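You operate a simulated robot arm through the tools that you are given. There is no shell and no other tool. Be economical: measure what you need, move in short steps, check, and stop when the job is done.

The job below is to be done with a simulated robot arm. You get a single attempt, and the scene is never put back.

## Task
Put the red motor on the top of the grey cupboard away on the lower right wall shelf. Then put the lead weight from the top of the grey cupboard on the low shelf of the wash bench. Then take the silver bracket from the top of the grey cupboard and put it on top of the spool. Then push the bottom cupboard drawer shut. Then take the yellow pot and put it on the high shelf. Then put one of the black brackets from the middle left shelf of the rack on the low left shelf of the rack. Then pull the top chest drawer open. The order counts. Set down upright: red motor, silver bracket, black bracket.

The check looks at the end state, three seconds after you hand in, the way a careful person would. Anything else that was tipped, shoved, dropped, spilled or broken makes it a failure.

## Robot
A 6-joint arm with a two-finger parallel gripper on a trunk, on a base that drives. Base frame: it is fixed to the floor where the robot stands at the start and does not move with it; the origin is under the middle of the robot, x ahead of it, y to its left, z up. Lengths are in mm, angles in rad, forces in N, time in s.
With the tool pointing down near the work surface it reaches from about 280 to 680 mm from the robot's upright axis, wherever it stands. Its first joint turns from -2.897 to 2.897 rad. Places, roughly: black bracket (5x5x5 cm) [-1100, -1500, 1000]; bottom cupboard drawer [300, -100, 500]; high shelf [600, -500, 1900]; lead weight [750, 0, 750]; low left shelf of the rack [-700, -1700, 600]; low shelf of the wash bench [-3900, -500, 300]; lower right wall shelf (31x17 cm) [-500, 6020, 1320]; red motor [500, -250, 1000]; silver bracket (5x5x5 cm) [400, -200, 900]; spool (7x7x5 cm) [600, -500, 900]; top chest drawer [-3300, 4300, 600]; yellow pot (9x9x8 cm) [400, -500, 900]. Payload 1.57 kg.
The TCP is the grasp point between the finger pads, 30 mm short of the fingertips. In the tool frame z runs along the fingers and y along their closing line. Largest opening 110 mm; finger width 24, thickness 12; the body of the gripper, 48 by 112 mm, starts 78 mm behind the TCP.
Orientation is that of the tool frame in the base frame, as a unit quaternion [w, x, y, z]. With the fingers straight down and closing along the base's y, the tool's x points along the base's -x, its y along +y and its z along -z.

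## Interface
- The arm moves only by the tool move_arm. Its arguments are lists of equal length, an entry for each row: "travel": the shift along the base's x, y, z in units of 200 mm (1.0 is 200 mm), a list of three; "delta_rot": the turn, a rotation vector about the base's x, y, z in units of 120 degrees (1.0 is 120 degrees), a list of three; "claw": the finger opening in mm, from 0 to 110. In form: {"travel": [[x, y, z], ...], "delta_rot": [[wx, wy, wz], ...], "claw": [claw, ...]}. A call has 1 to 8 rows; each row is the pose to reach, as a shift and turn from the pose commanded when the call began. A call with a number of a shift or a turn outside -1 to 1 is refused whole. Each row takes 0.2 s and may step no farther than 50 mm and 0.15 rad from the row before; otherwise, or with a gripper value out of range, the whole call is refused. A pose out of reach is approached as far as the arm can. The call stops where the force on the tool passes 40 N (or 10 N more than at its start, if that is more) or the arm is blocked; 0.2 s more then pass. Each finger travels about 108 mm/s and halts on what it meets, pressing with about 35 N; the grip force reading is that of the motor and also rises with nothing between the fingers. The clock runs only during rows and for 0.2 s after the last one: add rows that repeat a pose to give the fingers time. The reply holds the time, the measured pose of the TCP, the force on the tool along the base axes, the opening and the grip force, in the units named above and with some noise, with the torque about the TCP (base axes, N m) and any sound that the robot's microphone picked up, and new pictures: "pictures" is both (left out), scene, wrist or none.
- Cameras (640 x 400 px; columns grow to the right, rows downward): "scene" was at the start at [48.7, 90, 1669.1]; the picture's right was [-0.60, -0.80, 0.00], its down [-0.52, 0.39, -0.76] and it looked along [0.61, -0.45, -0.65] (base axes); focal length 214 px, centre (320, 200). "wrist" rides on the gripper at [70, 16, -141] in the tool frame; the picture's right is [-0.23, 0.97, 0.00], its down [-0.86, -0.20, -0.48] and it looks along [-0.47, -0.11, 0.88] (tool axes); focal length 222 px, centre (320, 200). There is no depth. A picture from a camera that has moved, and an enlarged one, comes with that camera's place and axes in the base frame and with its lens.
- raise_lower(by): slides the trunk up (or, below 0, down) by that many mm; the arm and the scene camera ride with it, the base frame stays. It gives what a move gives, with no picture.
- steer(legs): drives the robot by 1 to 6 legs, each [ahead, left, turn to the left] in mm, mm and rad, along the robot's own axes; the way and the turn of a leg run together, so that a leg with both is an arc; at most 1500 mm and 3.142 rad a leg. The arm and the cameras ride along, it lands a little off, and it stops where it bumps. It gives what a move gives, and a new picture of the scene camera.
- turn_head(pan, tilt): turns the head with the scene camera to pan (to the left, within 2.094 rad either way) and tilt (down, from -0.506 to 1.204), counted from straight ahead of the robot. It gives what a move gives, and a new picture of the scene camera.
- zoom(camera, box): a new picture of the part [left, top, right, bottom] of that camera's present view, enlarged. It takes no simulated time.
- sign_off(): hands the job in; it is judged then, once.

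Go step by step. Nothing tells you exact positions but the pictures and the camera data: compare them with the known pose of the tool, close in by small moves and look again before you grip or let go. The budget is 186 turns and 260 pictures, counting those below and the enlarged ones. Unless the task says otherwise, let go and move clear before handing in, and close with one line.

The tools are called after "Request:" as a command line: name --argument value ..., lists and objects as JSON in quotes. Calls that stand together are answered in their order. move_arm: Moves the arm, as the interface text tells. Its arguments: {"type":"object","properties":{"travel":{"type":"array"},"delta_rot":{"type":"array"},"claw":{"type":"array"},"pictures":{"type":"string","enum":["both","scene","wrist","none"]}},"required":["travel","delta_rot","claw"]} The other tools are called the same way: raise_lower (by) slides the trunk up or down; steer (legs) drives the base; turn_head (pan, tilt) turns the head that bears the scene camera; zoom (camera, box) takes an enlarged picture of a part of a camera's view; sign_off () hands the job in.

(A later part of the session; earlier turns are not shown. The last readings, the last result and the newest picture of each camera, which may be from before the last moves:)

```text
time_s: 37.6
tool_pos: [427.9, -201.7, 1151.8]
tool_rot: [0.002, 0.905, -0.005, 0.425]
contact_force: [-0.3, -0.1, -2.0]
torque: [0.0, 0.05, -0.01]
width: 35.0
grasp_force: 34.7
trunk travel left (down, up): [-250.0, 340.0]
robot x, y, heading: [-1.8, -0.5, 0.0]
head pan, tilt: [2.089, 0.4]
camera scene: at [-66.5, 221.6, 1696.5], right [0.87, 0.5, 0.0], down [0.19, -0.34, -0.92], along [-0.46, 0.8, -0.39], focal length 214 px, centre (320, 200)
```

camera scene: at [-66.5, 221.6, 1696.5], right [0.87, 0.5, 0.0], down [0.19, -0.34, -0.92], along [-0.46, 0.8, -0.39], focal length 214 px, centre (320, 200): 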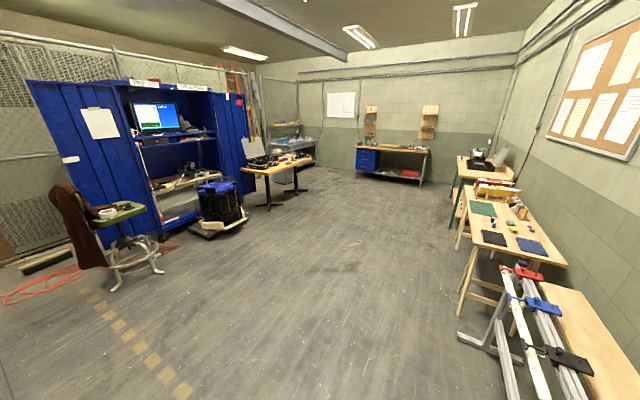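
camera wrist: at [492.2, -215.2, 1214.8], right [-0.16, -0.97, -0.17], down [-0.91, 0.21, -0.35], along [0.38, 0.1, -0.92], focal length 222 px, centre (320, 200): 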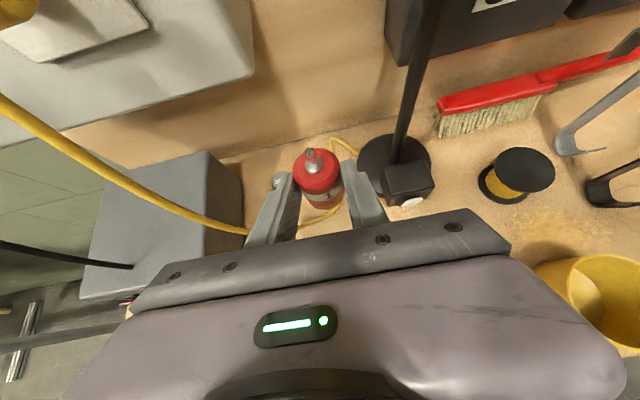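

The far wall carries two small wooden shelf units above a bench; the right one is at about x=-510, y≈6020. I'll back off from the cupboard, turn left to face it, and drive along x≈-450 where the floor is clear.

Request:
steer --legs '[[-450, 0, 0], [0, 0, 1.571], [1500, 0, 0], [1500, 0, 0], [1300, 0, 0]]'

Request:
turn_head --pan 0 --tilt 0.3

```text
time_s: 64.4
tool_pos: [-483.1, 4740.7, 1150.8]
tool_rot: [-0.304, 0.63, 0.65, 0.295]
contact_force: [-0.1, 0.6, -1.1]
torque: [-0.07, -0.03, 0.02]
width: 34.9
grasp_force: 35.2
trunk travel left (down, up): [-250.0, 340.0]
robot x, y, heading: [-667.3, 4303.9, 1.62]
head pan, tilt: [2.089, 0.4]
camera scene: at [-881.5, 4228.0, 1696.5], right [-0.53, 0.85, 0.0], down [0.33, 0.21, -0.92], along [-0.78, -0.49, -0.39], focal length 214 px, centre (320, 200)
```

scene: 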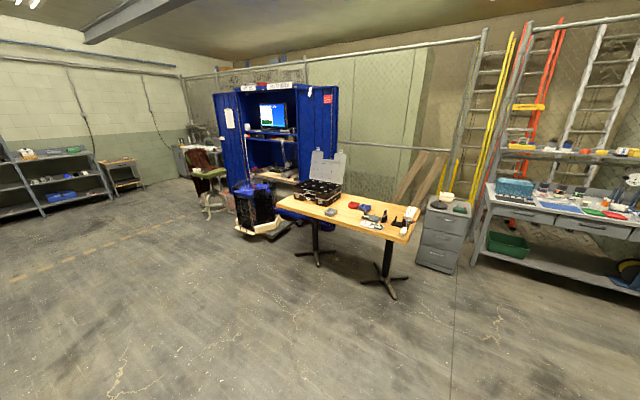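

```text
time_s: 66.3
tool_pos: [-482.9, 4740.3, 1153.0]
tool_rot: [-0.304, 0.63, 0.65, 0.296]
contact_force: [-0.1, 0.9, -0.9]
torque: [-0.07, -0.03, -0.02]
width: 34.8
grasp_force: 35.2
trunk travel left (down, up): [-250.0, 340.0]
robot x, y, heading: [-664.2, 4305.8, 1.606]
head pan, tilt: [0.0, 0.3]
camera scene: at [-807.1, 4370.3, 1705.7], right [1.0, 0.04, 0.0], down [0.01, -0.3, -0.96], along [-0.04, 0.95, -0.3], focal length 214 px, centre (320, 200)
```

scene: 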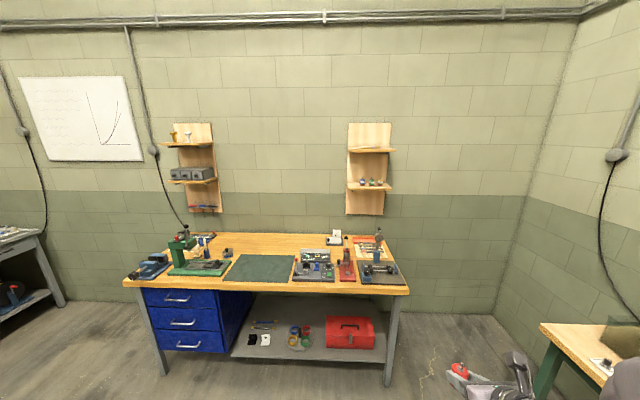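

I'm at about (-665,4305) facing the bench; the right wall unit has its lower shelf near z≈1315 with small bottles on it. I'll zoom to find free space.

Request:
zoom --camera "scene" --box '[320, 110, 420, 230]'

Request:
zoom --camera "scene" --box '[220, 220, 420, 400]'

```text
3.33 times, centred on (370, 170) of scene
camera zoom: at [-807.1, 4370.3, 1705.7], right [1.0, 0.04, 0.0], down [0.01, -0.3, -0.96], along [-0.04, 0.95, -0.3], focal length 715 px, centre (153, 300)
```

zoom: 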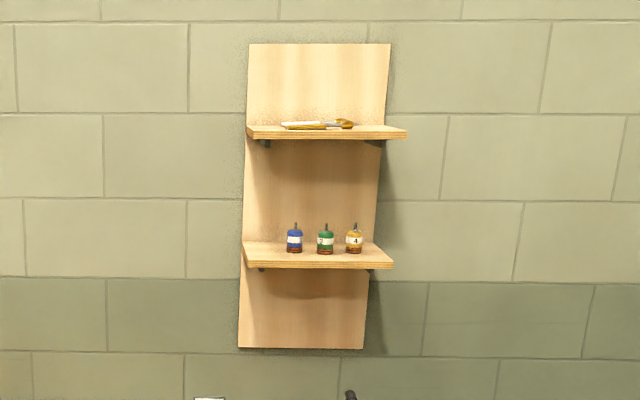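

```text
2.22 times, centred on (320, 310) of scene
camera zoom: at [-807.1, 4370.3, 1705.7], right [1.0, 0.04, 0.0], down [0.01, -0.3, -0.96], along [-0.04, 0.95, -0.3], focal length 477 px, centre (320, -44)
```

zoom: 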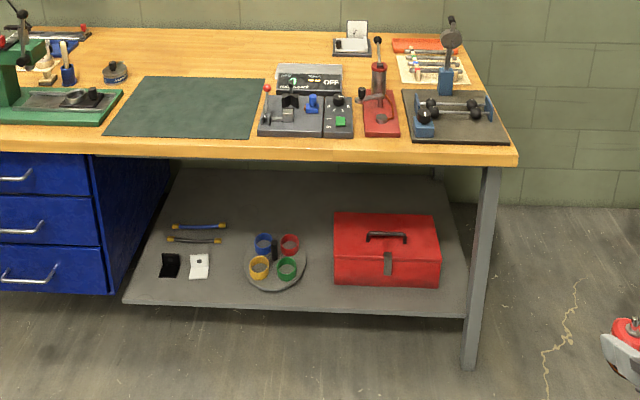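

The shelf holds a row of motors (blue, green, yellow), with a free slot at its left end, around x≈-620. I'll raise the trunk, drive nearer, and look again.

Request:
raise_lower --by 230

Request:
steer --legs '[[0, 0, -0.035], [550, 0, 0]]'

Request:
turn_head --pan -0.1 --tilt 0.5

```text
time_s: 68.8
tool_pos: [-481.9, 4740.4, 1381.0]
tool_rot: [-0.304, 0.63, 0.65, 0.296]
contact_force: [-0.2, -0.9, -1.6]
torque: [-0.02, 0.02, -0.01]
width: 35.2
grasp_force: 35.1
trunk travel left (down, up): [-480.0, 110.0]
robot x, y, heading: [-664.4, 4304.0, 1.613]
head pan, tilt: [0.0, 0.3]
```

```text
time_s: 72.3
tool_pos: [-474.6, 5278.7, 1381.3]
tool_rot: [-0.3, 0.64, 0.64, 0.301]
contact_force: [1.2, 0.8, -2.4]
torque: [-0.05, 0.05, -0.03]
width: 35.2
grasp_force: 34.8
trunk travel left (down, up): [-480.0, 110.0]
robot x, y, heading: [-671.4, 4845.0, 1.587]
head pan, tilt: [0.0, 0.3]
camera scene: at [-810.2, 4918.6, 1935.7], right [1.0, 0.01, 0.0], down [0.0, -0.3, -0.96], along [-0.01, 0.96, -0.3], focal length 214 px, centre (320, 200)
```

scene: 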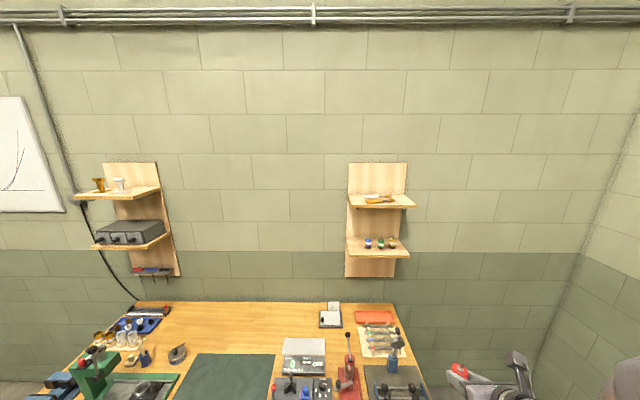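

```text
time_s: 73.0
tool_pos: [-474.4, 5278.3, 1381.4]
tool_rot: [-0.3, 0.64, 0.64, 0.3]
contact_force: [0.7, -0.5, -0.6]
torque: [-0.05, -0.01, -0.03]
width: 34.8
grasp_force: 35.1
trunk travel left (down, up): [-480.0, 110.0]
robot x, y, heading: [-668.7, 4848.3, 1.581]
head pan, tilt: [-0.099, 0.499]
camera scene: at [-801.1, 4915.4, 1917.4], right [1.0, -0.09, 0.0], down [-0.04, -0.48, -0.88], along [0.08, 0.87, -0.48], focal length 214 px, centre (320, 200)
```

scene: 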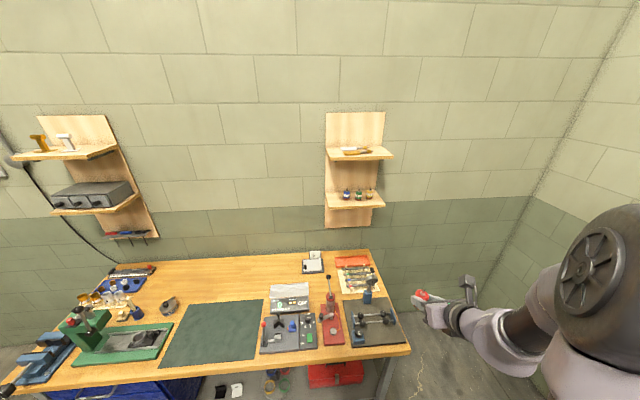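

Request:
zoom --camera "scene" --box '[310, 130, 410, 220]'

```text
4.44 times, centred on (360, 175) of scene
camera zoom: at [-801.1, 4915.4, 1917.4], right [1.0, -0.09, 0.0], down [-0.04, -0.48, -0.88], along [0.08, 0.87, -0.48], focal length 953 px, centre (142, 311)
```

zoom: 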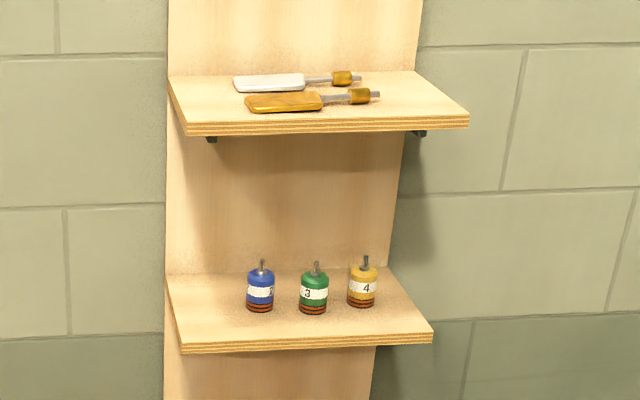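

The lower shelf's front-left corner is near (-658,5937,1303) and the existing motors stand in a row at y≈6015, x≈-540, -470, -398. The free slot is at about x=-610; I'll drive closer, up to just before the bench front (y≈5359).

Request:
steer --legs '[[240, 0, -0.015]]'

Request:
turn_head --pan 0 --tilt 1.2

```text
time_s: 74.8
tool_pos: [-467.9, 5515.7, 1381.4]
tool_rot: [-0.297, 0.645, 0.635, 0.303]
contact_force: [0.1, 0.6, -0.4]
torque: [-0.02, 0.01, 0.01]
width: 35.1
grasp_force: 35.2
trunk travel left (down, up): [-480.0, 110.0]
robot x, y, heading: [-671.6, 5084.7, 1.566]
head pan, tilt: [-0.099, 0.499]
camera scene: at [-800.9, 5158.5, 1917.3], right [0.99, -0.1, 0.0], down [-0.05, -0.48, -0.88], along [0.09, 0.87, -0.48], focal length 214 px, centre (320, 200)
```

scene: 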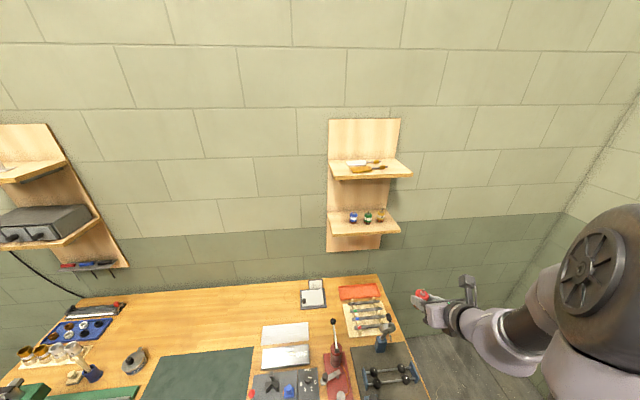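

```text
time_s: 75.9
tool_pos: [-467.7, 5515.2, 1381.4]
tool_rot: [-0.297, 0.646, 0.635, 0.303]
contact_force: [0.7, 0.0, -1.8]
torque: [-0.05, 0.0, 0.0]
width: 35.0
grasp_force: 35.1
trunk travel left (down, up): [-480.0, 110.0]
robot x, y, heading: [-666.3, 5084.5, 1.564]
head pan, tilt: [0.0, 1.201]
camera scene: at [-810.1, 5123.8, 1863.7], right [1.0, 0.0, 0.0], down [0.0, -0.93, -0.36], along [0.0, 0.36, -0.93], focal length 214 px, centre (320, 200)
```

scene: 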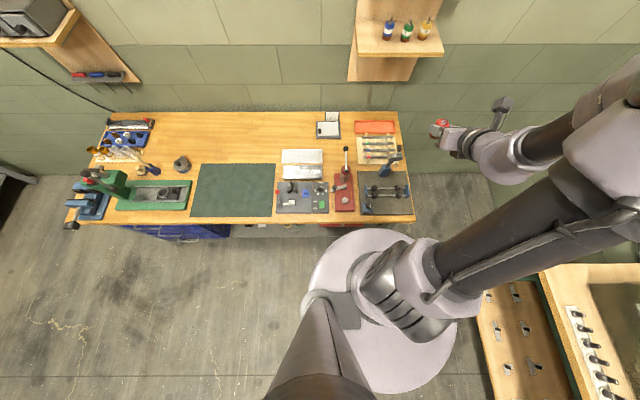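

The base front sits just before the bench. I'll extend the arm toward the slot: left 142 mm and forward 200 mm at z≈1390.

Request:
move_arm --travel '[[-0.12, 0.16, 0.01], [-0.24, 0.32, 0.02], [-0.36, 0.48, 0.03], [-0.48, 0.66, 0.04], [-0.6, 0.84, 0.05], [-0.71, 1.0, 0.05]]' --delta_rot '[[0, 0, 0], [0, 0, 0], [0, 0, 0], [0, 0, 0], [0, 0, 0], [0, 0, 0]]' --claw '[0, 0, 0, 0, 0, 0]'

```text
time_s: 77.3
tool_pos: [-612.4, 5719.3, 1391.1]
tool_rot: [-0.297, 0.646, 0.635, 0.303]
contact_force: [0.3, 0.7, -1.3]
torque: [-0.04, 0.0, -0.03]
width: 35.0
grasp_force: 35.1
trunk travel left (down, up): [-480.0, 110.0]
robot x, y, heading: [-672.1, 5087.5, 1.57]
head pan, tilt: [0.0, 1.201]
camera scene: at [-811.3, 5125.0, 1863.5], right [1.0, 0.0, 0.0], down [0.0, -0.93, -0.36], along [0.0, 0.36, -0.93], focal length 214 px, centre (320, 200)
camera wrist: at [-598.8, 5654.1, 1535.6], right [0.97, -0.16, -0.17], down [-0.22, -0.91, -0.35], along [-0.1, 0.38, -0.92], focal length 222 px, centre (320, 200)
```

scene: 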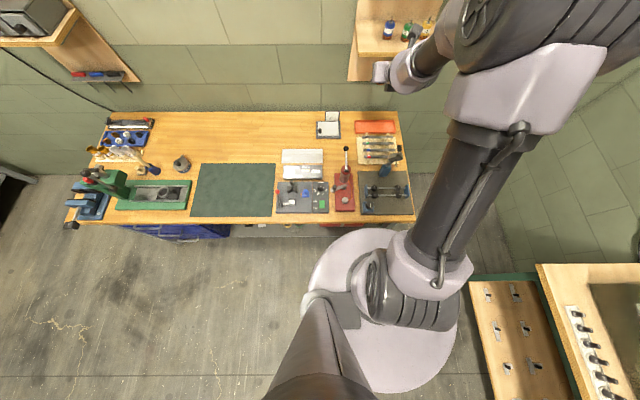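
wrist: 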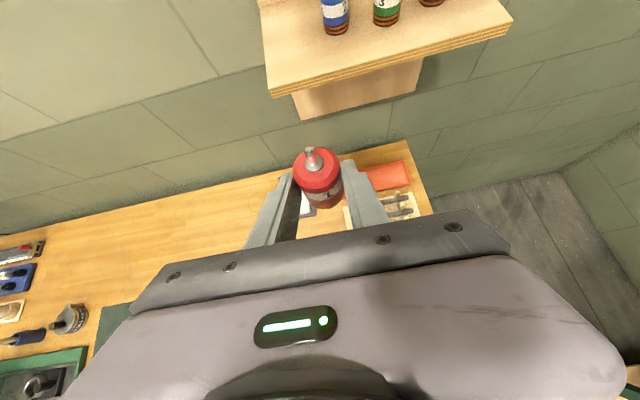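

The wrist view confirms the shelf corner at about (-664,5937,1303) and the blue motor at (-547,6018). I move forward over the shelf.

Request:
move_arm --travel '[[0, 0.2, 0], [0, 0.4, 0], [0, 0.6, 0], [0, 0.8, 0], [0, 0.97, 0]]' --delta_rot '[[0, 0, 0], [0, 0, 0], [0, 0, 0], [0, 0, 0], [0, 0, 0]]' --claw '[0, 0, 0, 0, 0]'

```text
time_s: 78.5
tool_pos: [-611.6, 5908.6, 1393.0]
tool_rot: [-0.296, 0.647, 0.634, 0.303]
contact_force: [0.5, 0.1, -1.1]
torque: [-0.02, -0.01, 0.02]
width: 34.9
grasp_force: 35.4
trunk travel left (down, up): [-480.0, 110.0]
robot x, y, heading: [-671.7, 5085.4, 1.569]
head pan, tilt: [0.0, 1.201]
camera scene: at [-809.8, 5125.1, 1863.6], right [1.0, 0.0, 0.0], down [0.0, -0.93, -0.36], along [0.0, 0.36, -0.93], focal length 214 px, centre (320, 200)
camera wrist: at [-597.3, 5844.8, 1536.6], right [0.97, -0.16, -0.17], down [-0.22, -0.91, -0.35], along [-0.1, 0.38, -0.92], focal length 222 px, centre (320, 200)
```

scene: 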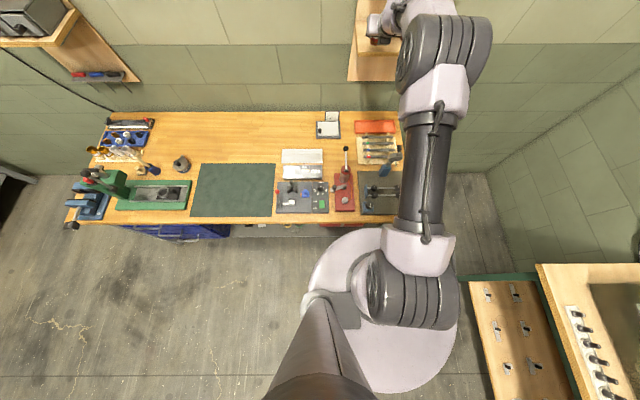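
wrist: 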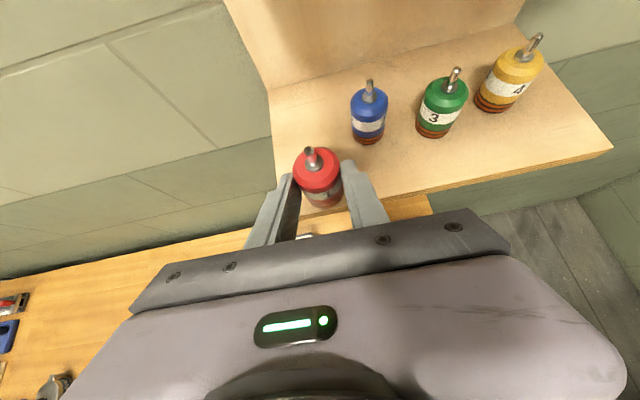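

Clear path. I go another 65 mm forward, slightly left, then down to just above the shelf.

Request:
move_arm --travel '[[-0.03, 0.17, 0], [-0.03, 0.33, 0], [-0.03, 0.33, -0.1], [-0.03, 0.33, -0.2]]' --delta_rot '[[0, 0, 0], [0, 0, 0], [0, 0, 0], [0, 0, 0]]' --claw '[0, 0, 0, 0]' --pictures "wrist"

```text
time_s: 79.5
tool_pos: [-616.2, 5960.0, 1358.3]
tool_rot: [-0.299, 0.644, 0.633, 0.308]
contact_force: [-0.9, 4.9, 30.1]
torque: [0.82, 0.03, -0.01]
width: 34.9
grasp_force: 35.3
out of reach, approached as far as the arm can: row 2, 3, 4
trunk travel left (down, up): [-480.0, 110.0]
robot x, y, heading: [-670.9, 5085.6, 1.567]
head pan, tilt: [0.0, 1.201]
camera wrist: at [-603.3, 5894.1, 1502.2], right [0.97, -0.16, -0.17], down [-0.21, -0.91, -0.36], along [-0.1, 0.39, -0.92], focal length 222 px, centre (320, 200)
```

wrist: 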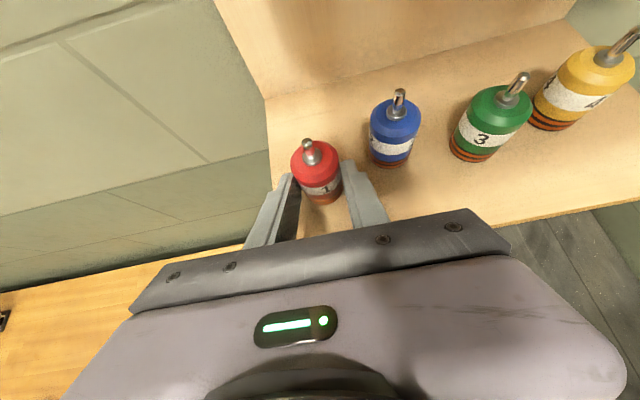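

The motor is already resting on the shelf (30 N up; shelf top about 1322). I'll ease up 3 mm and open slightly.

Request:
move_arm --travel '[[0, 0, 0.015], [0, 0, 0.015], [0, 0, 0.015]]' --delta_rot '[[0, 0, 0], [0, 0, 0], [0, 0, 0]]' --claw '[0, 0, 0]' --pictures "wrist"

```text
time_s: 80.3
tool_pos: [-616.3, 5958.6, 1356.2]
tool_rot: [-0.299, 0.645, 0.634, 0.305]
contact_force: [-0.8, 5.7, 29.1]
torque: [0.96, 0.07, 0.01]
width: 35.1
grasp_force: 35.0
trunk travel left (down, up): [-480.0, 110.0]
robot x, y, heading: [-672.5, 5084.6, 1.564]
head pan, tilt: [0.0, 1.201]
camera wrist: at [-603.2, 5894.7, 1500.9], right [0.97, -0.16, -0.17], down [-0.21, -0.91, -0.36], along [-0.1, 0.38, -0.92], focal length 222 px, centre (320, 200)
```

wrist: 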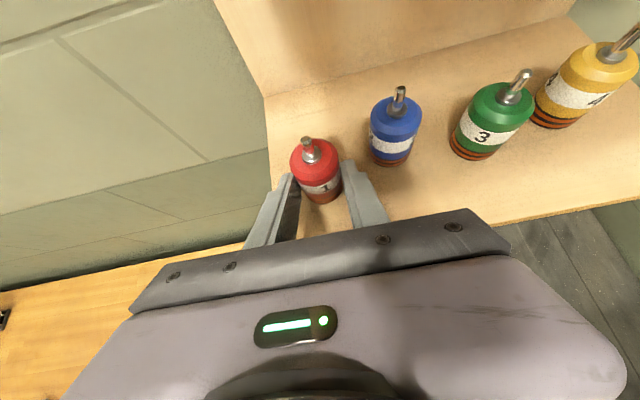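

Request:
move_arm --travel '[[0, 0, 0.02], [0, 0, 0.03], [0, 0, 0.03]]' --delta_rot '[[0, 0, 0], [0, 0, 0], [0, 0, 0]]' --claw '[0, 0, 0]' --pictures "wrist"

```text
time_s: 81.1
tool_pos: [-616.9, 5961.5, 1356.5]
tool_rot: [-0.296, 0.647, 0.635, 0.301]
contact_force: [-0.4, -0.1, -0.6]
torque: [-0.07, 0.0, 0.0]
width: 34.6
grasp_force: 34.8
trunk travel left (down, up): [-480.0, 110.0]
robot x, y, heading: [-670.5, 5088.6, 1.566]
head pan, tilt: [0.0, 1.201]
camera wrist: at [-602.9, 5897.9, 1501.8], right [0.97, -0.16, -0.17], down [-0.22, -0.91, -0.35], along [-0.1, 0.37, -0.92], focal length 222 px, centre (320, 200)
```

wrist: 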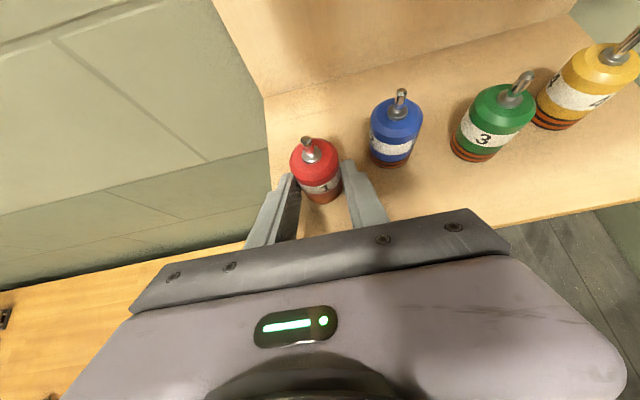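

Force is relieved and the motor is right at the shelf surface. I open slightly.

Request:
move_arm --travel '[[0, 0, -0.005], [0, 0, -0.005], [0, 0, -0.005], [0, 0, -0.005]]' --delta_rot '[[0, 0, 0], [0, 0, 0], [0, 0, 0], [0, 0, 0]]' --claw '[0, 38, 44, 50]' --pictures "wrist"

```text
time_s: 82.1
tool_pos: [-616.4, 5963.1, 1359.2]
tool_rot: [-0.298, 0.645, 0.635, 0.303]
contact_force: [-1.0, 0.3, -0.5]
torque: [0.0, 0.02, 0.01]
width: 49.9
grasp_force: 0.1
trunk travel left (down, up): [-480.0, 110.0]
robot x, y, heading: [-668.1, 5087.8, 1.564]
head pan, tilt: [0.0, 1.201]
camera wrist: at [-602.9, 5897.9, 1503.5], right [0.97, -0.16, -0.17], down [-0.22, -0.91, -0.35], along [-0.1, 0.38, -0.92], focal length 222 px, centre (320, 200)
```

wrist: 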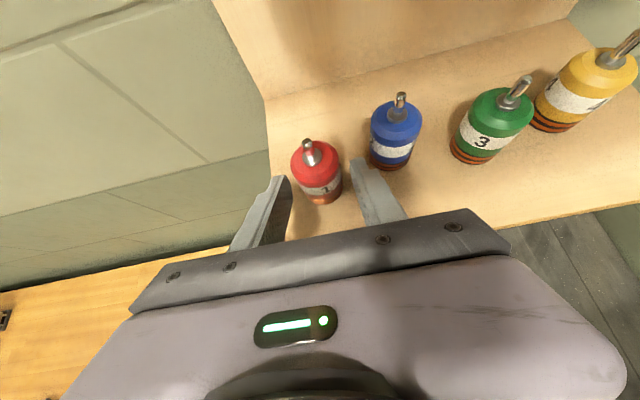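

Released and standing. I withdraw straight back and up.

Request:
move_arm --travel '[[0, -0.1, 0.03], [0, -0.25, 0.1], [0, -0.45, 0.15], [0, -0.68, 0.2], [0, -0.9, 0.2]]' --delta_rot '[[0, 0, 0], [0, 0, 0], [0, 0, 0], [0, 0, 0], [0, 0, 0]]' --claw '[50, 50, 50, 50, 50]' --pictures "wrist"

Request:
zoom --camera "wrist" --box '[220, 0, 520, 190]'

```text
time_s: 83.3
tool_pos: [-611.1, 5958.2, 1396.7]
tool_rot: [-0.297, 0.646, 0.634, 0.303]
contact_force: [0.2, -0.7, 1.2]
torque: [0.06, 0.0, 0.01]
width: 50.0
grasp_force: 0.1
out of reach, approached as far as the arm can: row 1, 2, 3, 4, 5
trunk travel left (down, up): [-480.0, 110.0]
robot x, y, heading: [-669.4, 5086.3, 1.567]
head pan, tilt: [0.0, 1.201]
camera wrist: at [-597.8, 5894.4, 1541.7], right [0.97, -0.16, -0.17], down [-0.22, -0.91, -0.35], along [-0.1, 0.38, -0.92], focal length 222 px, centre (320, 200)
```

wrist: 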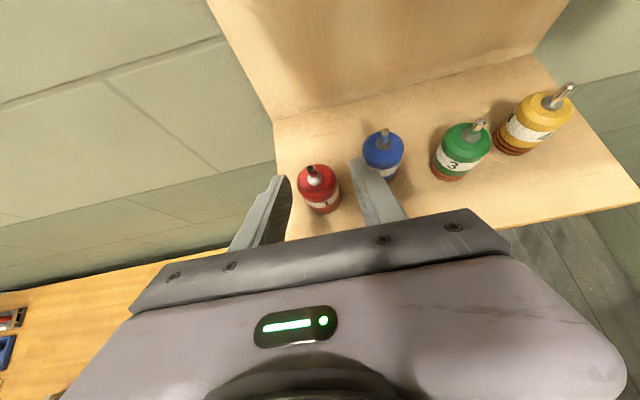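

```text
2.11 times, centred on (370, 95) of wrist
camera zoom: at [-597.8, 5894.4, 1541.7], right [0.97, -0.16, -0.17], down [-0.22, -0.91, -0.35], along [-0.1, 0.38, -0.92], focal length 468 px, centre (215, 421)
```

zoom: 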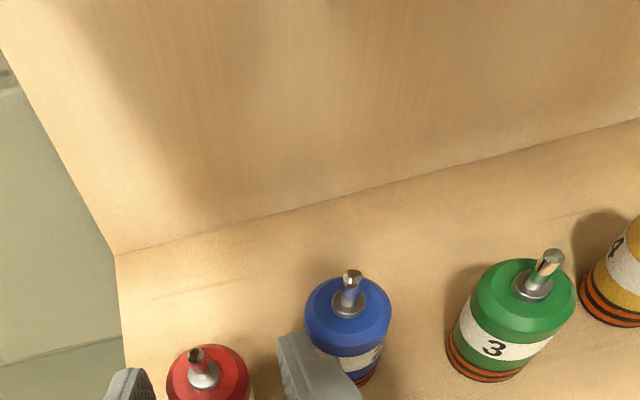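

The arm rose but stayed forward because it sat at its reach limit. I'll pull back again.

Request:
move_arm --travel '[[-0.01, -0.1, 0.05], [-0.02, -0.25, 0.05], [-0.02, -0.45, 0.05], [-0.02, -0.68, 0.05], [0, -0.9, 0.05]]' --delta_rot '[[0, 0, 0], [0, 0, 0], [0, 0, 0], [0, 0, 0], [0, 0, 0]]' --claw '[50, 50, 50, 50, 50]' --pictures "wrist"

Request:
zoom --camera "wrist" --box '[220, 0, 520, 190]'

```text
time_s: 84.0
tool_pos: [-605.0, 5969.0, 1547.7]
tool_rot: [-0.389, 0.588, 0.587, 0.398]
contact_force: [-0.1, -0.9, -0.4]
torque: [0.01, 0.0, 0.01]
width: 50.0
grasp_force: 0.0
out of reach, approached as far as the arm can: row 1, 2
trunk travel left (down, up): [-480.0, 110.0]
robot x, y, heading: [-669.4, 5085.2, 1.57]
head pan, tilt: [0.0, 1.201]
stopped in row 3: the force on the tool passed its limit at 171 N (the readings are from after the stop); the commanded pose is now the measured one
camera wrist: at [-592.4, 5865.0, 1666.2], right [0.98, -0.09, -0.2], down [-0.2, -0.77, -0.61], along [-0.1, 0.64, -0.77], focal length 222 px, centre (320, 200)
```

wrist: 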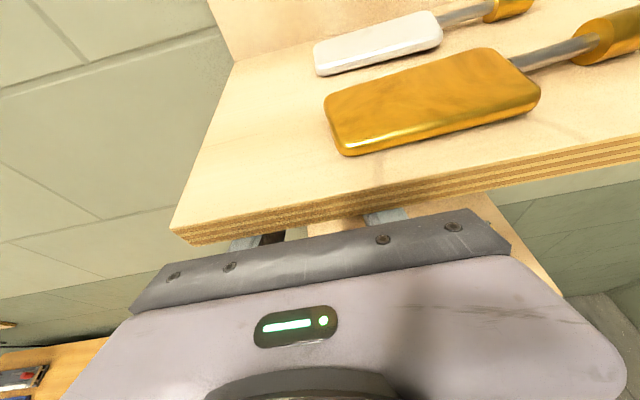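

```text
2.11 times, centred on (370, 95) of wrist
camera zoom: at [-592.4, 5865.0, 1666.2], right [0.98, -0.09, -0.2], down [-0.2, -0.77, -0.61], along [-0.1, 0.64, -0.77], focal length 468 px, centre (215, 421)
```

zoom: 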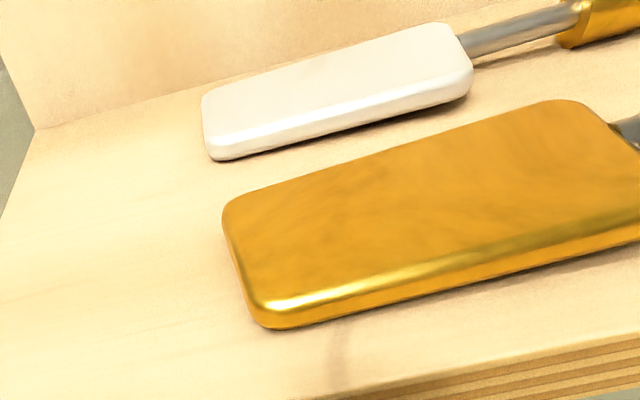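

The extended arm jumped up and its fingers touched the underside of the upper shelf; items there look undisturbed and force is now zero. The safest retreat is to drive the base straight back.

Request:
steer --legs '[[-250, 0, 0]]'

Request:
turn_head --pan -0.1 --tilt 0.5

```text
time_s: 85.8
tool_pos: [-607.2, 5730.6, 1542.5]
tool_rot: [-0.388, 0.588, 0.59, 0.395]
contact_force: [-0.9, -0.6, -0.2]
torque: [-0.01, 0.02, -0.01]
width: 50.3
grasp_force: 0.1
trunk travel left (down, up): [-480.0, 110.0]
robot x, y, heading: [-672.5, 4838.8, 1.568]
head pan, tilt: [0.0, 1.201]
camera scene: at [-811.1, 4876.6, 1863.6], right [1.0, 0.0, 0.0], down [0.0, -0.93, -0.36], along [0.0, 0.36, -0.93], focal length 214 px, centre (320, 200)
```

scene: 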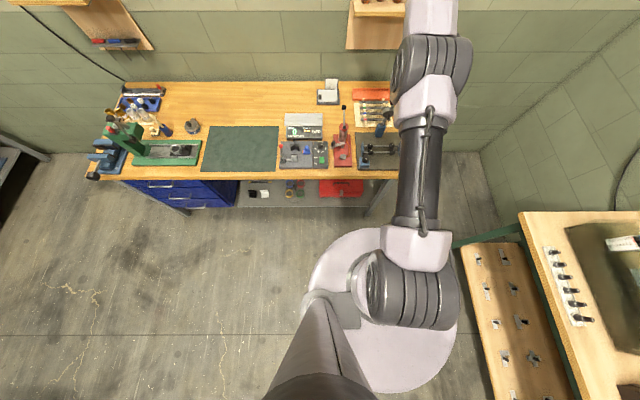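

```text
time_s: 86.9
tool_pos: [-608.2, 5730.7, 1543.2]
tool_rot: [-0.388, 0.588, 0.589, 0.395]
contact_force: [0.6, -0.3, -0.3]
torque: [0.01, 0.05, 0.04]
width: 50.0
grasp_force: 0.1
trunk travel left (down, up): [-480.0, 110.0]
robot x, y, heading: [-671.8, 4839.3, 1.566]
head pan, tilt: [-0.099, 0.499]
camera scene: at [-801.9, 4911.5, 1917.3], right [0.99, -0.1, 0.0], down [-0.05, -0.48, -0.88], along [0.09, 0.87, -0.48], focal length 214 px, centre (320, 200)
```

scene: 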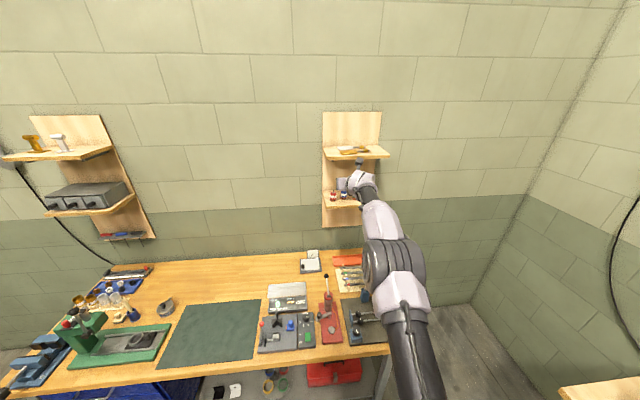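

Clear of the shelf. I pull the arm back in and lower it, then check the motors.

Request:
move_arm --travel '[[0, -0.1, -0.05], [0, -0.25, -0.15], [0, -0.42, -0.25], [0, -0.6, -0.35], [0, -0.78, -0.45], [0, -0.95, -0.55]]' --delta_rot '[[0, 0, 0], [0, 0, 0], [0, 0, 0], [0, 0, 0], [0, 0, 0], [0, 0, 0]]' --claw '[50, 50, 50, 50, 50, 50]' --pictures "scene"

Request:
zoom --camera "scene" --box '[300, 100, 420, 240]'

```text
time_s: 88.3
tool_pos: [-606.9, 5538.4, 1431.8]
tool_rot: [-0.387, 0.589, 0.588, 0.397]
contact_force: [1.1, -0.5, 0.1]
torque: [-0.02, -0.02, -0.02]
width: 50.0
grasp_force: 0.0
out of reach, approached as far as the arm can: row 2, 3
trunk travel left (down, up): [-480.0, 110.0]
robot x, y, heading: [-668.6, 4842.2, 1.569]
head pan, tilt: [-0.099, 0.499]
camera scene: at [-802.2, 4910.3, 1917.4], right [0.99, -0.1, 0.0], down [-0.05, -0.48, -0.88], along [0.09, 0.87, -0.48], focal length 214 px, centre (320, 200)
```

scene: 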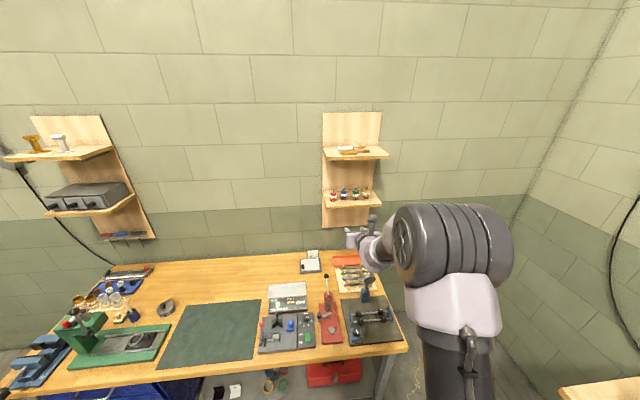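

```text
2.86 times, centred on (360, 170) of scene
camera zoom: at [-802.2, 4910.3, 1917.4], right [0.99, -0.1, 0.0], down [-0.05, -0.48, -0.88], along [0.09, 0.87, -0.48], focal length 613 px, centre (206, 286)
```

zoom: 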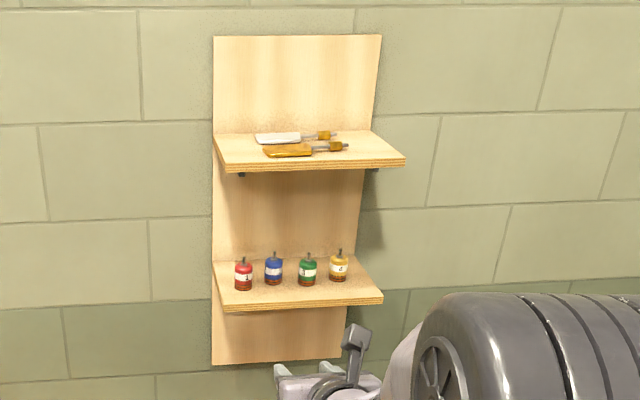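

The red motor (1) stands upright at the left of the lower right shelf. Next is the lead weight: I retract the arm, lower the trunk, and drive back toward the cupboard.

Request:
move_arm --travel '[[0, -0.2, 0], [0, -0.4, 0], [0, -0.6, 0], [0, -0.8, 0], [0, -1.0, 0]]' --delta_rot '[[0, 0, 0], [0, 0, 0], [0, 0, 0], [0, 0, 0], [0, 0, 0]]' --claw '[50, 50, 50, 50, 50]' --pictures "none"

Request:
raise_lower --by -230

Request:
steer --legs '[[-1500, 0, 0], [-1500, 0, 0], [-1500, 0, 0], [-800, 0, 0], [0, 0, -1.57]]'

Request:
turn_head --pan -0.1 --tilt 0.6

```text
time_s: 89.5
tool_pos: [-606.5, 5343.5, 1434.5]
tool_rot: [-0.389, 0.588, 0.589, 0.395]
contact_force: [-0.4, 0.1, 0.0]
torque: [0.0, 0.01, 0.02]
width: 50.2
grasp_force: 0.1
out of reach, approached as far as the arm can: row 5
trunk travel left (down, up): [-480.0, 110.0]
robot x, y, heading: [-670.1, 4839.5, 1.565]
head pan, tilt: [-0.099, 0.499]
```

```text
time_s: 91.9
tool_pos: [-606.4, 5342.9, 1204.2]
tool_rot: [-0.388, 0.588, 0.589, 0.395]
contact_force: [0.0, -0.3, -0.1]
torque: [-0.02, -0.04, 0.02]
width: 50.3
grasp_force: 0.0
trunk travel left (down, up): [-250.0, 340.0]
robot x, y, heading: [-675.4, 4838.3, 1.57]
head pan, tilt: [-0.099, 0.499]
```

```text
time_s: 121.0
tool_pos: [27.3, -480.2, 1203.9]
tool_rot: [-0.003, 0.832, 0.013, 0.554]
contact_force: [0.1, 0.3, -0.1]
torque: [0.01, -0.02, -0.01]
width: 50.2
grasp_force: 0.2
trunk travel left (down, up): [-250.0, 340.0]
robot x, y, heading: [-477.5, -429.7, 0.027]
head pan, tilt: [-0.099, 0.499]
camera scene: at [-410.4, -296.0, 1687.3], right [-0.07, -1.0, 0.0], down [-0.48, 0.03, -0.88], along [0.88, -0.06, -0.48], focal length 214 px, centre (320, 200)
```

scene: 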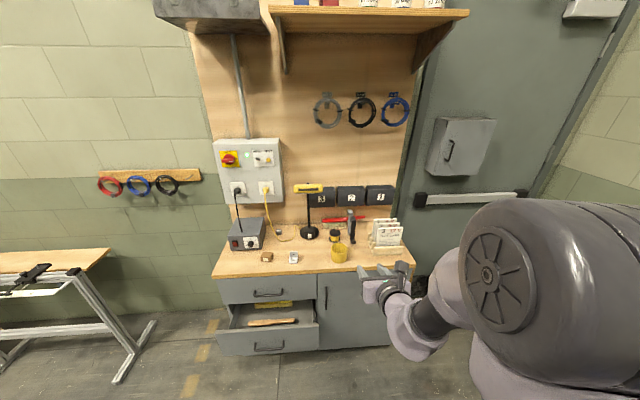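

```text
time_s: 121.7
tool_pos: [26.6, -478.6, 1203.2]
tool_rot: [-0.003, 0.832, 0.013, 0.555]
contact_force: [-1.2, -0.6, 0.0]
torque: [0.02, -0.04, -0.03]
width: 50.2
grasp_force: 0.0
trunk travel left (down, up): [-250.0, 340.0]
robot x, y, heading: [-478.6, -428.6, 0.025]
head pan, tilt: [-0.099, 0.6]
camera scene: at [-413.0, -295.7, 1678.3], right [-0.07, -1.0, 0.0], down [-0.56, 0.04, -0.83], along [0.82, -0.06, -0.56], focal length 214 px, centre (320, 200)
```

scene: 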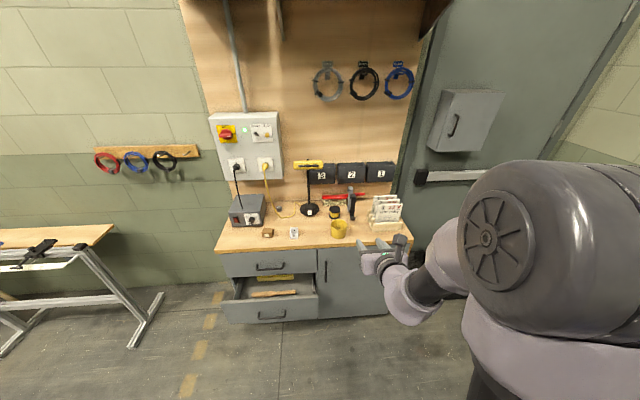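

Good frontal view of the cupboard; I enlarge it to see the cable, weight and lamp layout.

Request:
zoom --camera "scene" --box '[200, 100, 420, 260]'

```text
2.50 times, centred on (310, 180) of scene
camera zoom: at [-413.0, -295.7, 1678.3], right [-0.07, -1.0, 0.0], down [-0.56, 0.04, -0.83], along [0.82, -0.06, -0.56], focal length 536 px, centre (345, 250)
```

zoom: 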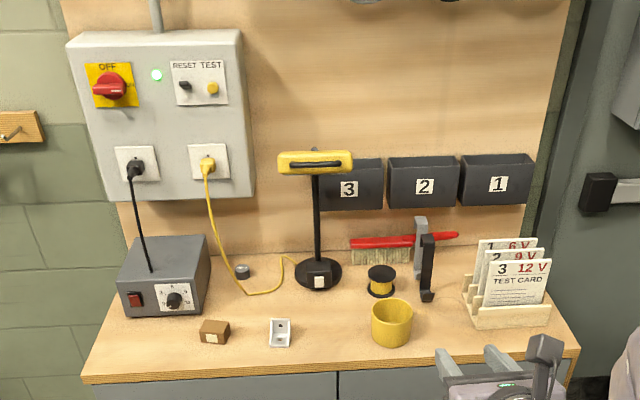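

From this view the weight is at about (668,-120), with the yellow cable hanging right in front of it and the lamp head at z≈1160–1210. I'll approach the weight diagonally from the right; first I drive to about (90,-540).

Request:
steer --legs '[[540, -120, -0.025]]'

Request:
turn_head --pan 0.2 --tilt 0.85

```text
time_s: 124.9
tool_pos: [574.0, -598.6, 1204.0]
tool_rot: [0.003, 0.833, 0.004, 0.553]
contact_force: [-0.3, 1.0, 0.1]
torque: [-0.02, -0.01, -0.01]
width: 50.1
grasp_force: 0.0
trunk travel left (down, up): [-250.0, 340.0]
robot x, y, heading: [70.8, -539.9, 0.005]
head pan, tilt: [-0.099, 0.6]
camera scene: at [138.3, -407.3, 1678.2], right [-0.09, -1.0, 0.0], down [-0.56, 0.05, -0.82], along [0.82, -0.08, -0.57], focal length 214 px, centre (320, 200)
```

scene: 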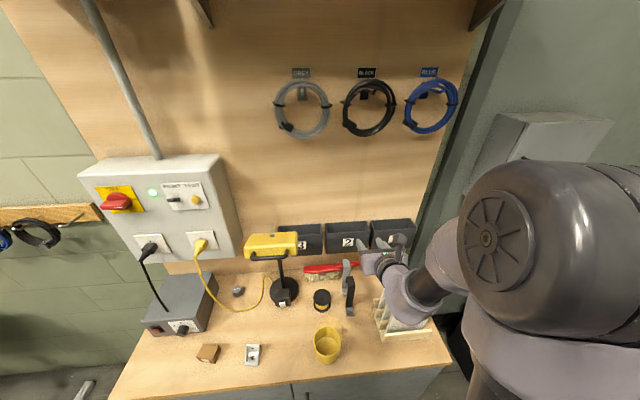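

```text
time_s: 125.7
tool_pos: [574.1, -599.5, 1203.5]
tool_rot: [0.003, 0.832, 0.005, 0.554]
contact_force: [-0.3, -0.3, -0.8]
torque: [-0.02, -0.03, 0.0]
width: 50.1
grasp_force: 0.0
trunk travel left (down, up): [-250.0, 340.0]
robot x, y, heading: [71.0, -539.2, 0.003]
head pan, tilt: [0.201, 0.85]
camera scene: at [126.2, -382.9, 1657.4], right [0.21, -0.98, 0.0], down [-0.73, -0.15, -0.66], along [0.65, 0.14, -0.75], focal length 214 px, centre (320, 200)
```

scene: 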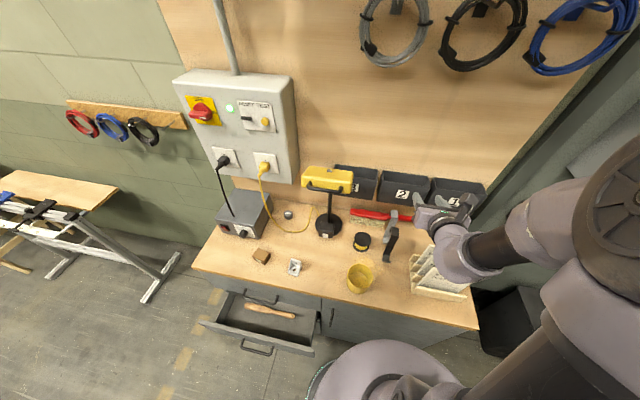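

The view is clear. I back up slightly, turn left by 0.66, and move in again so the arm points diagonally at the weight without sweeping near the lamp.

Request:
steer --legs '[[-100, 0, 0], [0, 0, 0.66], [70, -55, 0]]'

Request:
turn_head --pan -0.2 --tilt 0.8

```text
time_s: 129.3
tool_pos: [493.2, -272.8, 1203.9]
tool_rot: [-0.18, 0.785, 0.278, 0.523]
contact_force: [0.7, -0.1, 0.3]
torque: [0.0, -0.01, 0.04]
width: 50.2
grasp_force: 0.1
trunk travel left (down, up): [-250.0, 340.0]
robot x, y, heading: [60.4, -536.4, 0.673]
head pan, tilt: [0.201, 0.85]
camera scene: at [8.1, -380.9, 1657.4], right [0.77, -0.64, 0.0], down [-0.48, -0.58, -0.66], along [0.42, 0.51, -0.75], focal length 214 px, centre (320, 200)
```

scene: 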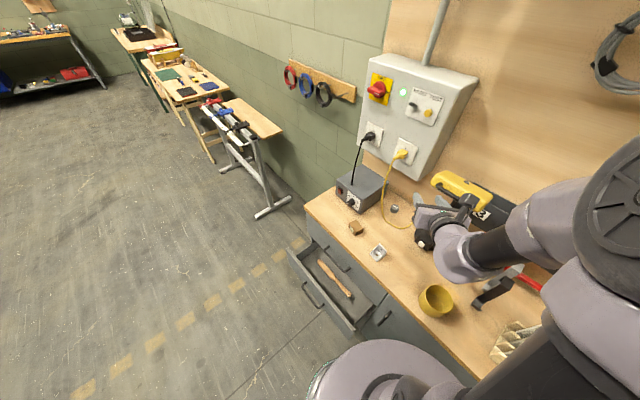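

```text
time_s: 130.2
tool_pos: [491.8, -272.1, 1203.6]
tool_rot: [-0.18, 0.785, 0.278, 0.524]
contact_force: [0.7, 0.3, 0.0]
torque: [-0.03, -0.01, -0.01]
width: 49.9
grasp_force: 0.1
trunk travel left (down, up): [-250.0, 340.0]
robot x, y, heading: [58.8, -537.4, 0.675]
head pan, tilt: [-0.201, 0.799]
camera scene: at [28.4, -404.1, 1661.4], right [0.46, -0.89, 0.0], down [-0.64, -0.33, -0.7], along [0.62, 0.32, -0.72], focal length 214 px, centre (320, 200)
```

scene: 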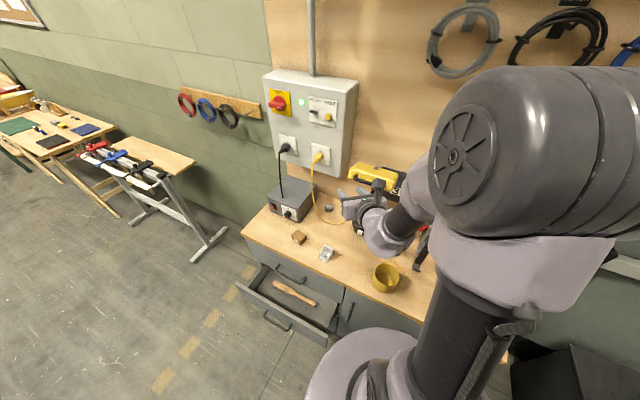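

The tool now points straight at the weight (232 mm ahead). I lower the arm to z≈1000 before moving in.

Request:
move_arm --travel '[[0, 0, -0.2], [0, 0, -0.4], [0, 0, -0.6], [0, 0, -0.8], [0, 0, -1.0]]' --delta_rot '[[0, 0, 0], [0, 0, 0], [0, 0, 0], [0, 0, 0], [0, 0, 0]]' --claw '[56, 56, 56, 56, 56]'

```text
time_s: 131.4
tool_pos: [491.6, -271.0, 1003.7]
tool_rot: [-0.18, 0.785, 0.278, 0.524]
contact_force: [-0.2, -0.4, -1.1]
torque: [-0.01, -0.02, 0.01]
width: 55.9
grasp_force: 0.1
trunk travel left (down, up): [-250.0, 340.0]
robot x, y, heading: [56.9, -541.4, 0.678]
head pan, tilt: [-0.201, 0.799]
camera scene: at [28.9, -403.9, 1661.3], right [0.46, -0.89, 0.0], down [-0.64, -0.33, -0.7], along [0.62, 0.32, -0.72], focal length 214 px, centre (320, 200)
camera wrist: at [419.7, -347.1, 1123.0], right [0.54, -0.82, -0.2], down [-0.72, -0.33, -0.61], along [0.43, 0.47, -0.77], focal length 222 px, centre (320, 200)
```

scene: 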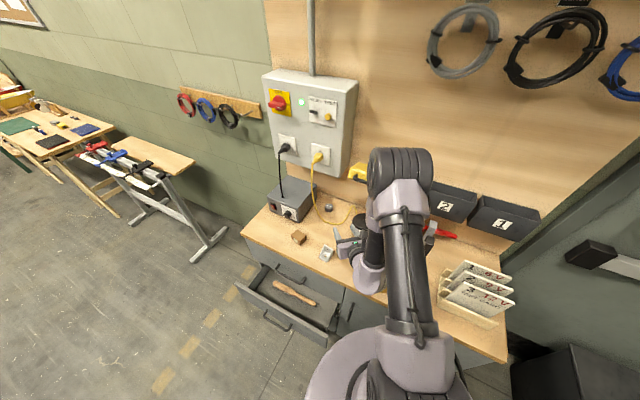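
wrist: 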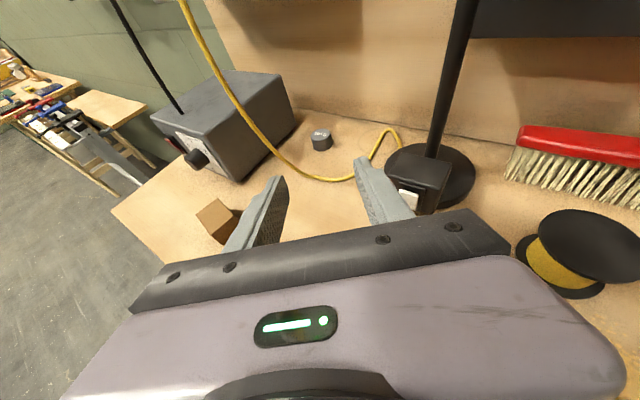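

The weight is near (665,-126); the cable lies on the table about 65 mm in front of it and the fingers will pass above it. I move in along the tool axis to about 70%.

Request:
move_arm --travel '[[0.15, 0.125, -0.08], [0.3, 0.25, -0.16], [0.45, 0.375, -0.24], [0.59, 0.49, -0.34]]' --delta_rot '[[0, 0, 0], [0, 0, 0], [0, 0, 0], [0, 0, 0]]' --claw '[56, 56, 56, 56]'

```text
time_s: 132.4
tool_pos: [610.4, -172.5, 935.3]
tool_rot: [-0.179, 0.786, 0.278, 0.523]
contact_force: [-0.5, 1.0, 0.0]
torque: [-0.01, 0.03, -0.04]
width: 56.1
grasp_force: 0.0
trunk travel left (down, up): [-250.0, 340.0]
robot x, y, heading: [56.5, -537.5, 0.676]
head pan, tilt: [-0.201, 0.799]
camera scene: at [28.8, -403.7, 1661.3], right [0.46, -0.89, 0.0], down [-0.64, -0.33, -0.7], along [0.62, 0.32, -0.72], focal length 214 px, centre (320, 200)
camera wrist: at [537.8, -249.8, 1055.5], right [0.54, -0.82, -0.2], down [-0.72, -0.33, -0.61], along [0.43, 0.47, -0.77], focal length 222 px, centre (320, 200)
```

scene: 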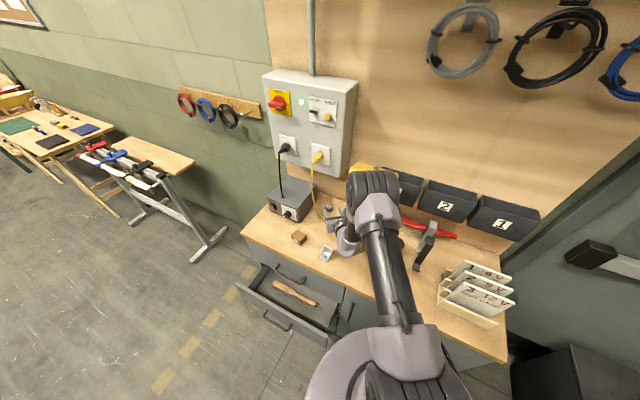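
wrist: 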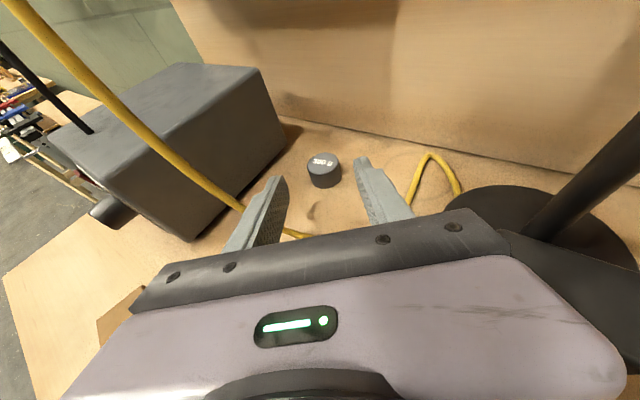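

Well aligned. I go in the last 65 mm and check before closing.

Request:
move_arm --travel '[[0.09, 0.07, -0.07], [0.17, 0.14, -0.14], [0.25, 0.205, -0.205], [0.25, 0.205, -0.205]]' --delta_rot '[[0, 0, 0], [0, 0, 0], [0, 0, 0], [0, 0, 0]]' --claw '[56, 56, 56, 56]' --pictures "wrist"

```text
time_s: 133.4
tool_pos: [657.7, -134.3, 895.5]
tool_rot: [-0.179, 0.785, 0.277, 0.524]
contact_force: [0.0, -0.3, -0.3]
torque: [-0.01, 0.01, 0.03]
width: 56.2
grasp_force: 0.0
trunk travel left (down, up): [-250.0, 340.0]
robot x, y, heading: [62.1, -535.1, 0.673]
head pan, tilt: [-0.201, 0.799]
camera wrist: at [585.9, -210.9, 1015.2], right [0.54, -0.82, -0.2], down [-0.72, -0.33, -0.61], along [0.43, 0.47, -0.77], focal length 222 px, centre (320, 200)
```

wrist: 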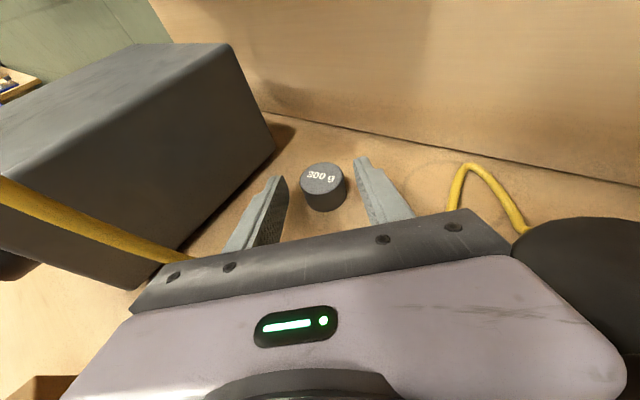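

Weight sits between the fingers. Closing.

Request:
move_arm --travel '[[0, 0, 0], [0, 0, 0], [0, 0, 0], [0, 0, 0.02], [0, 0, 0.04], [0, 0, 0.06], [0, 0, 0.08]]' --delta_rot '[[0, 0, 0], [0, 0, 0], [0, 0, 0], [0, 0, 0], [0, 0, 0], [0, 0, 0], [0, 0, 0]]' --claw '[40, 0, 0, 0, 0, 0, 0]' --pictures "wrist"

```text
time_s: 135.0
tool_pos: [659.1, -132.8, 910.6]
tool_rot: [-0.179, 0.785, 0.278, 0.524]
contact_force: [0.6, 1.2, -2.6]
torque: [-0.04, 0.08, 0.02]
width: 35.6
grasp_force: 35.0
trunk travel left (down, up): [-250.0, 340.0]
robot x, y, heading: [61.1, -538.6, 0.677]
head pan, tilt: [-0.201, 0.799]
camera wrist: at [586.2, -210.5, 1030.0], right [0.54, -0.82, -0.2], down [-0.72, -0.33, -0.6], along [0.43, 0.47, -0.77], focal length 222 px, centre (320, 200)
```

wrist: 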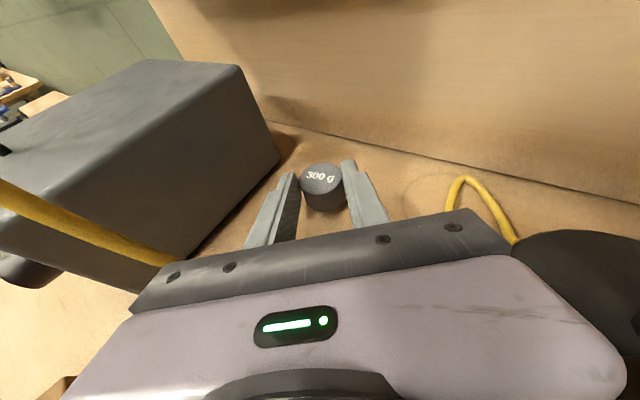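

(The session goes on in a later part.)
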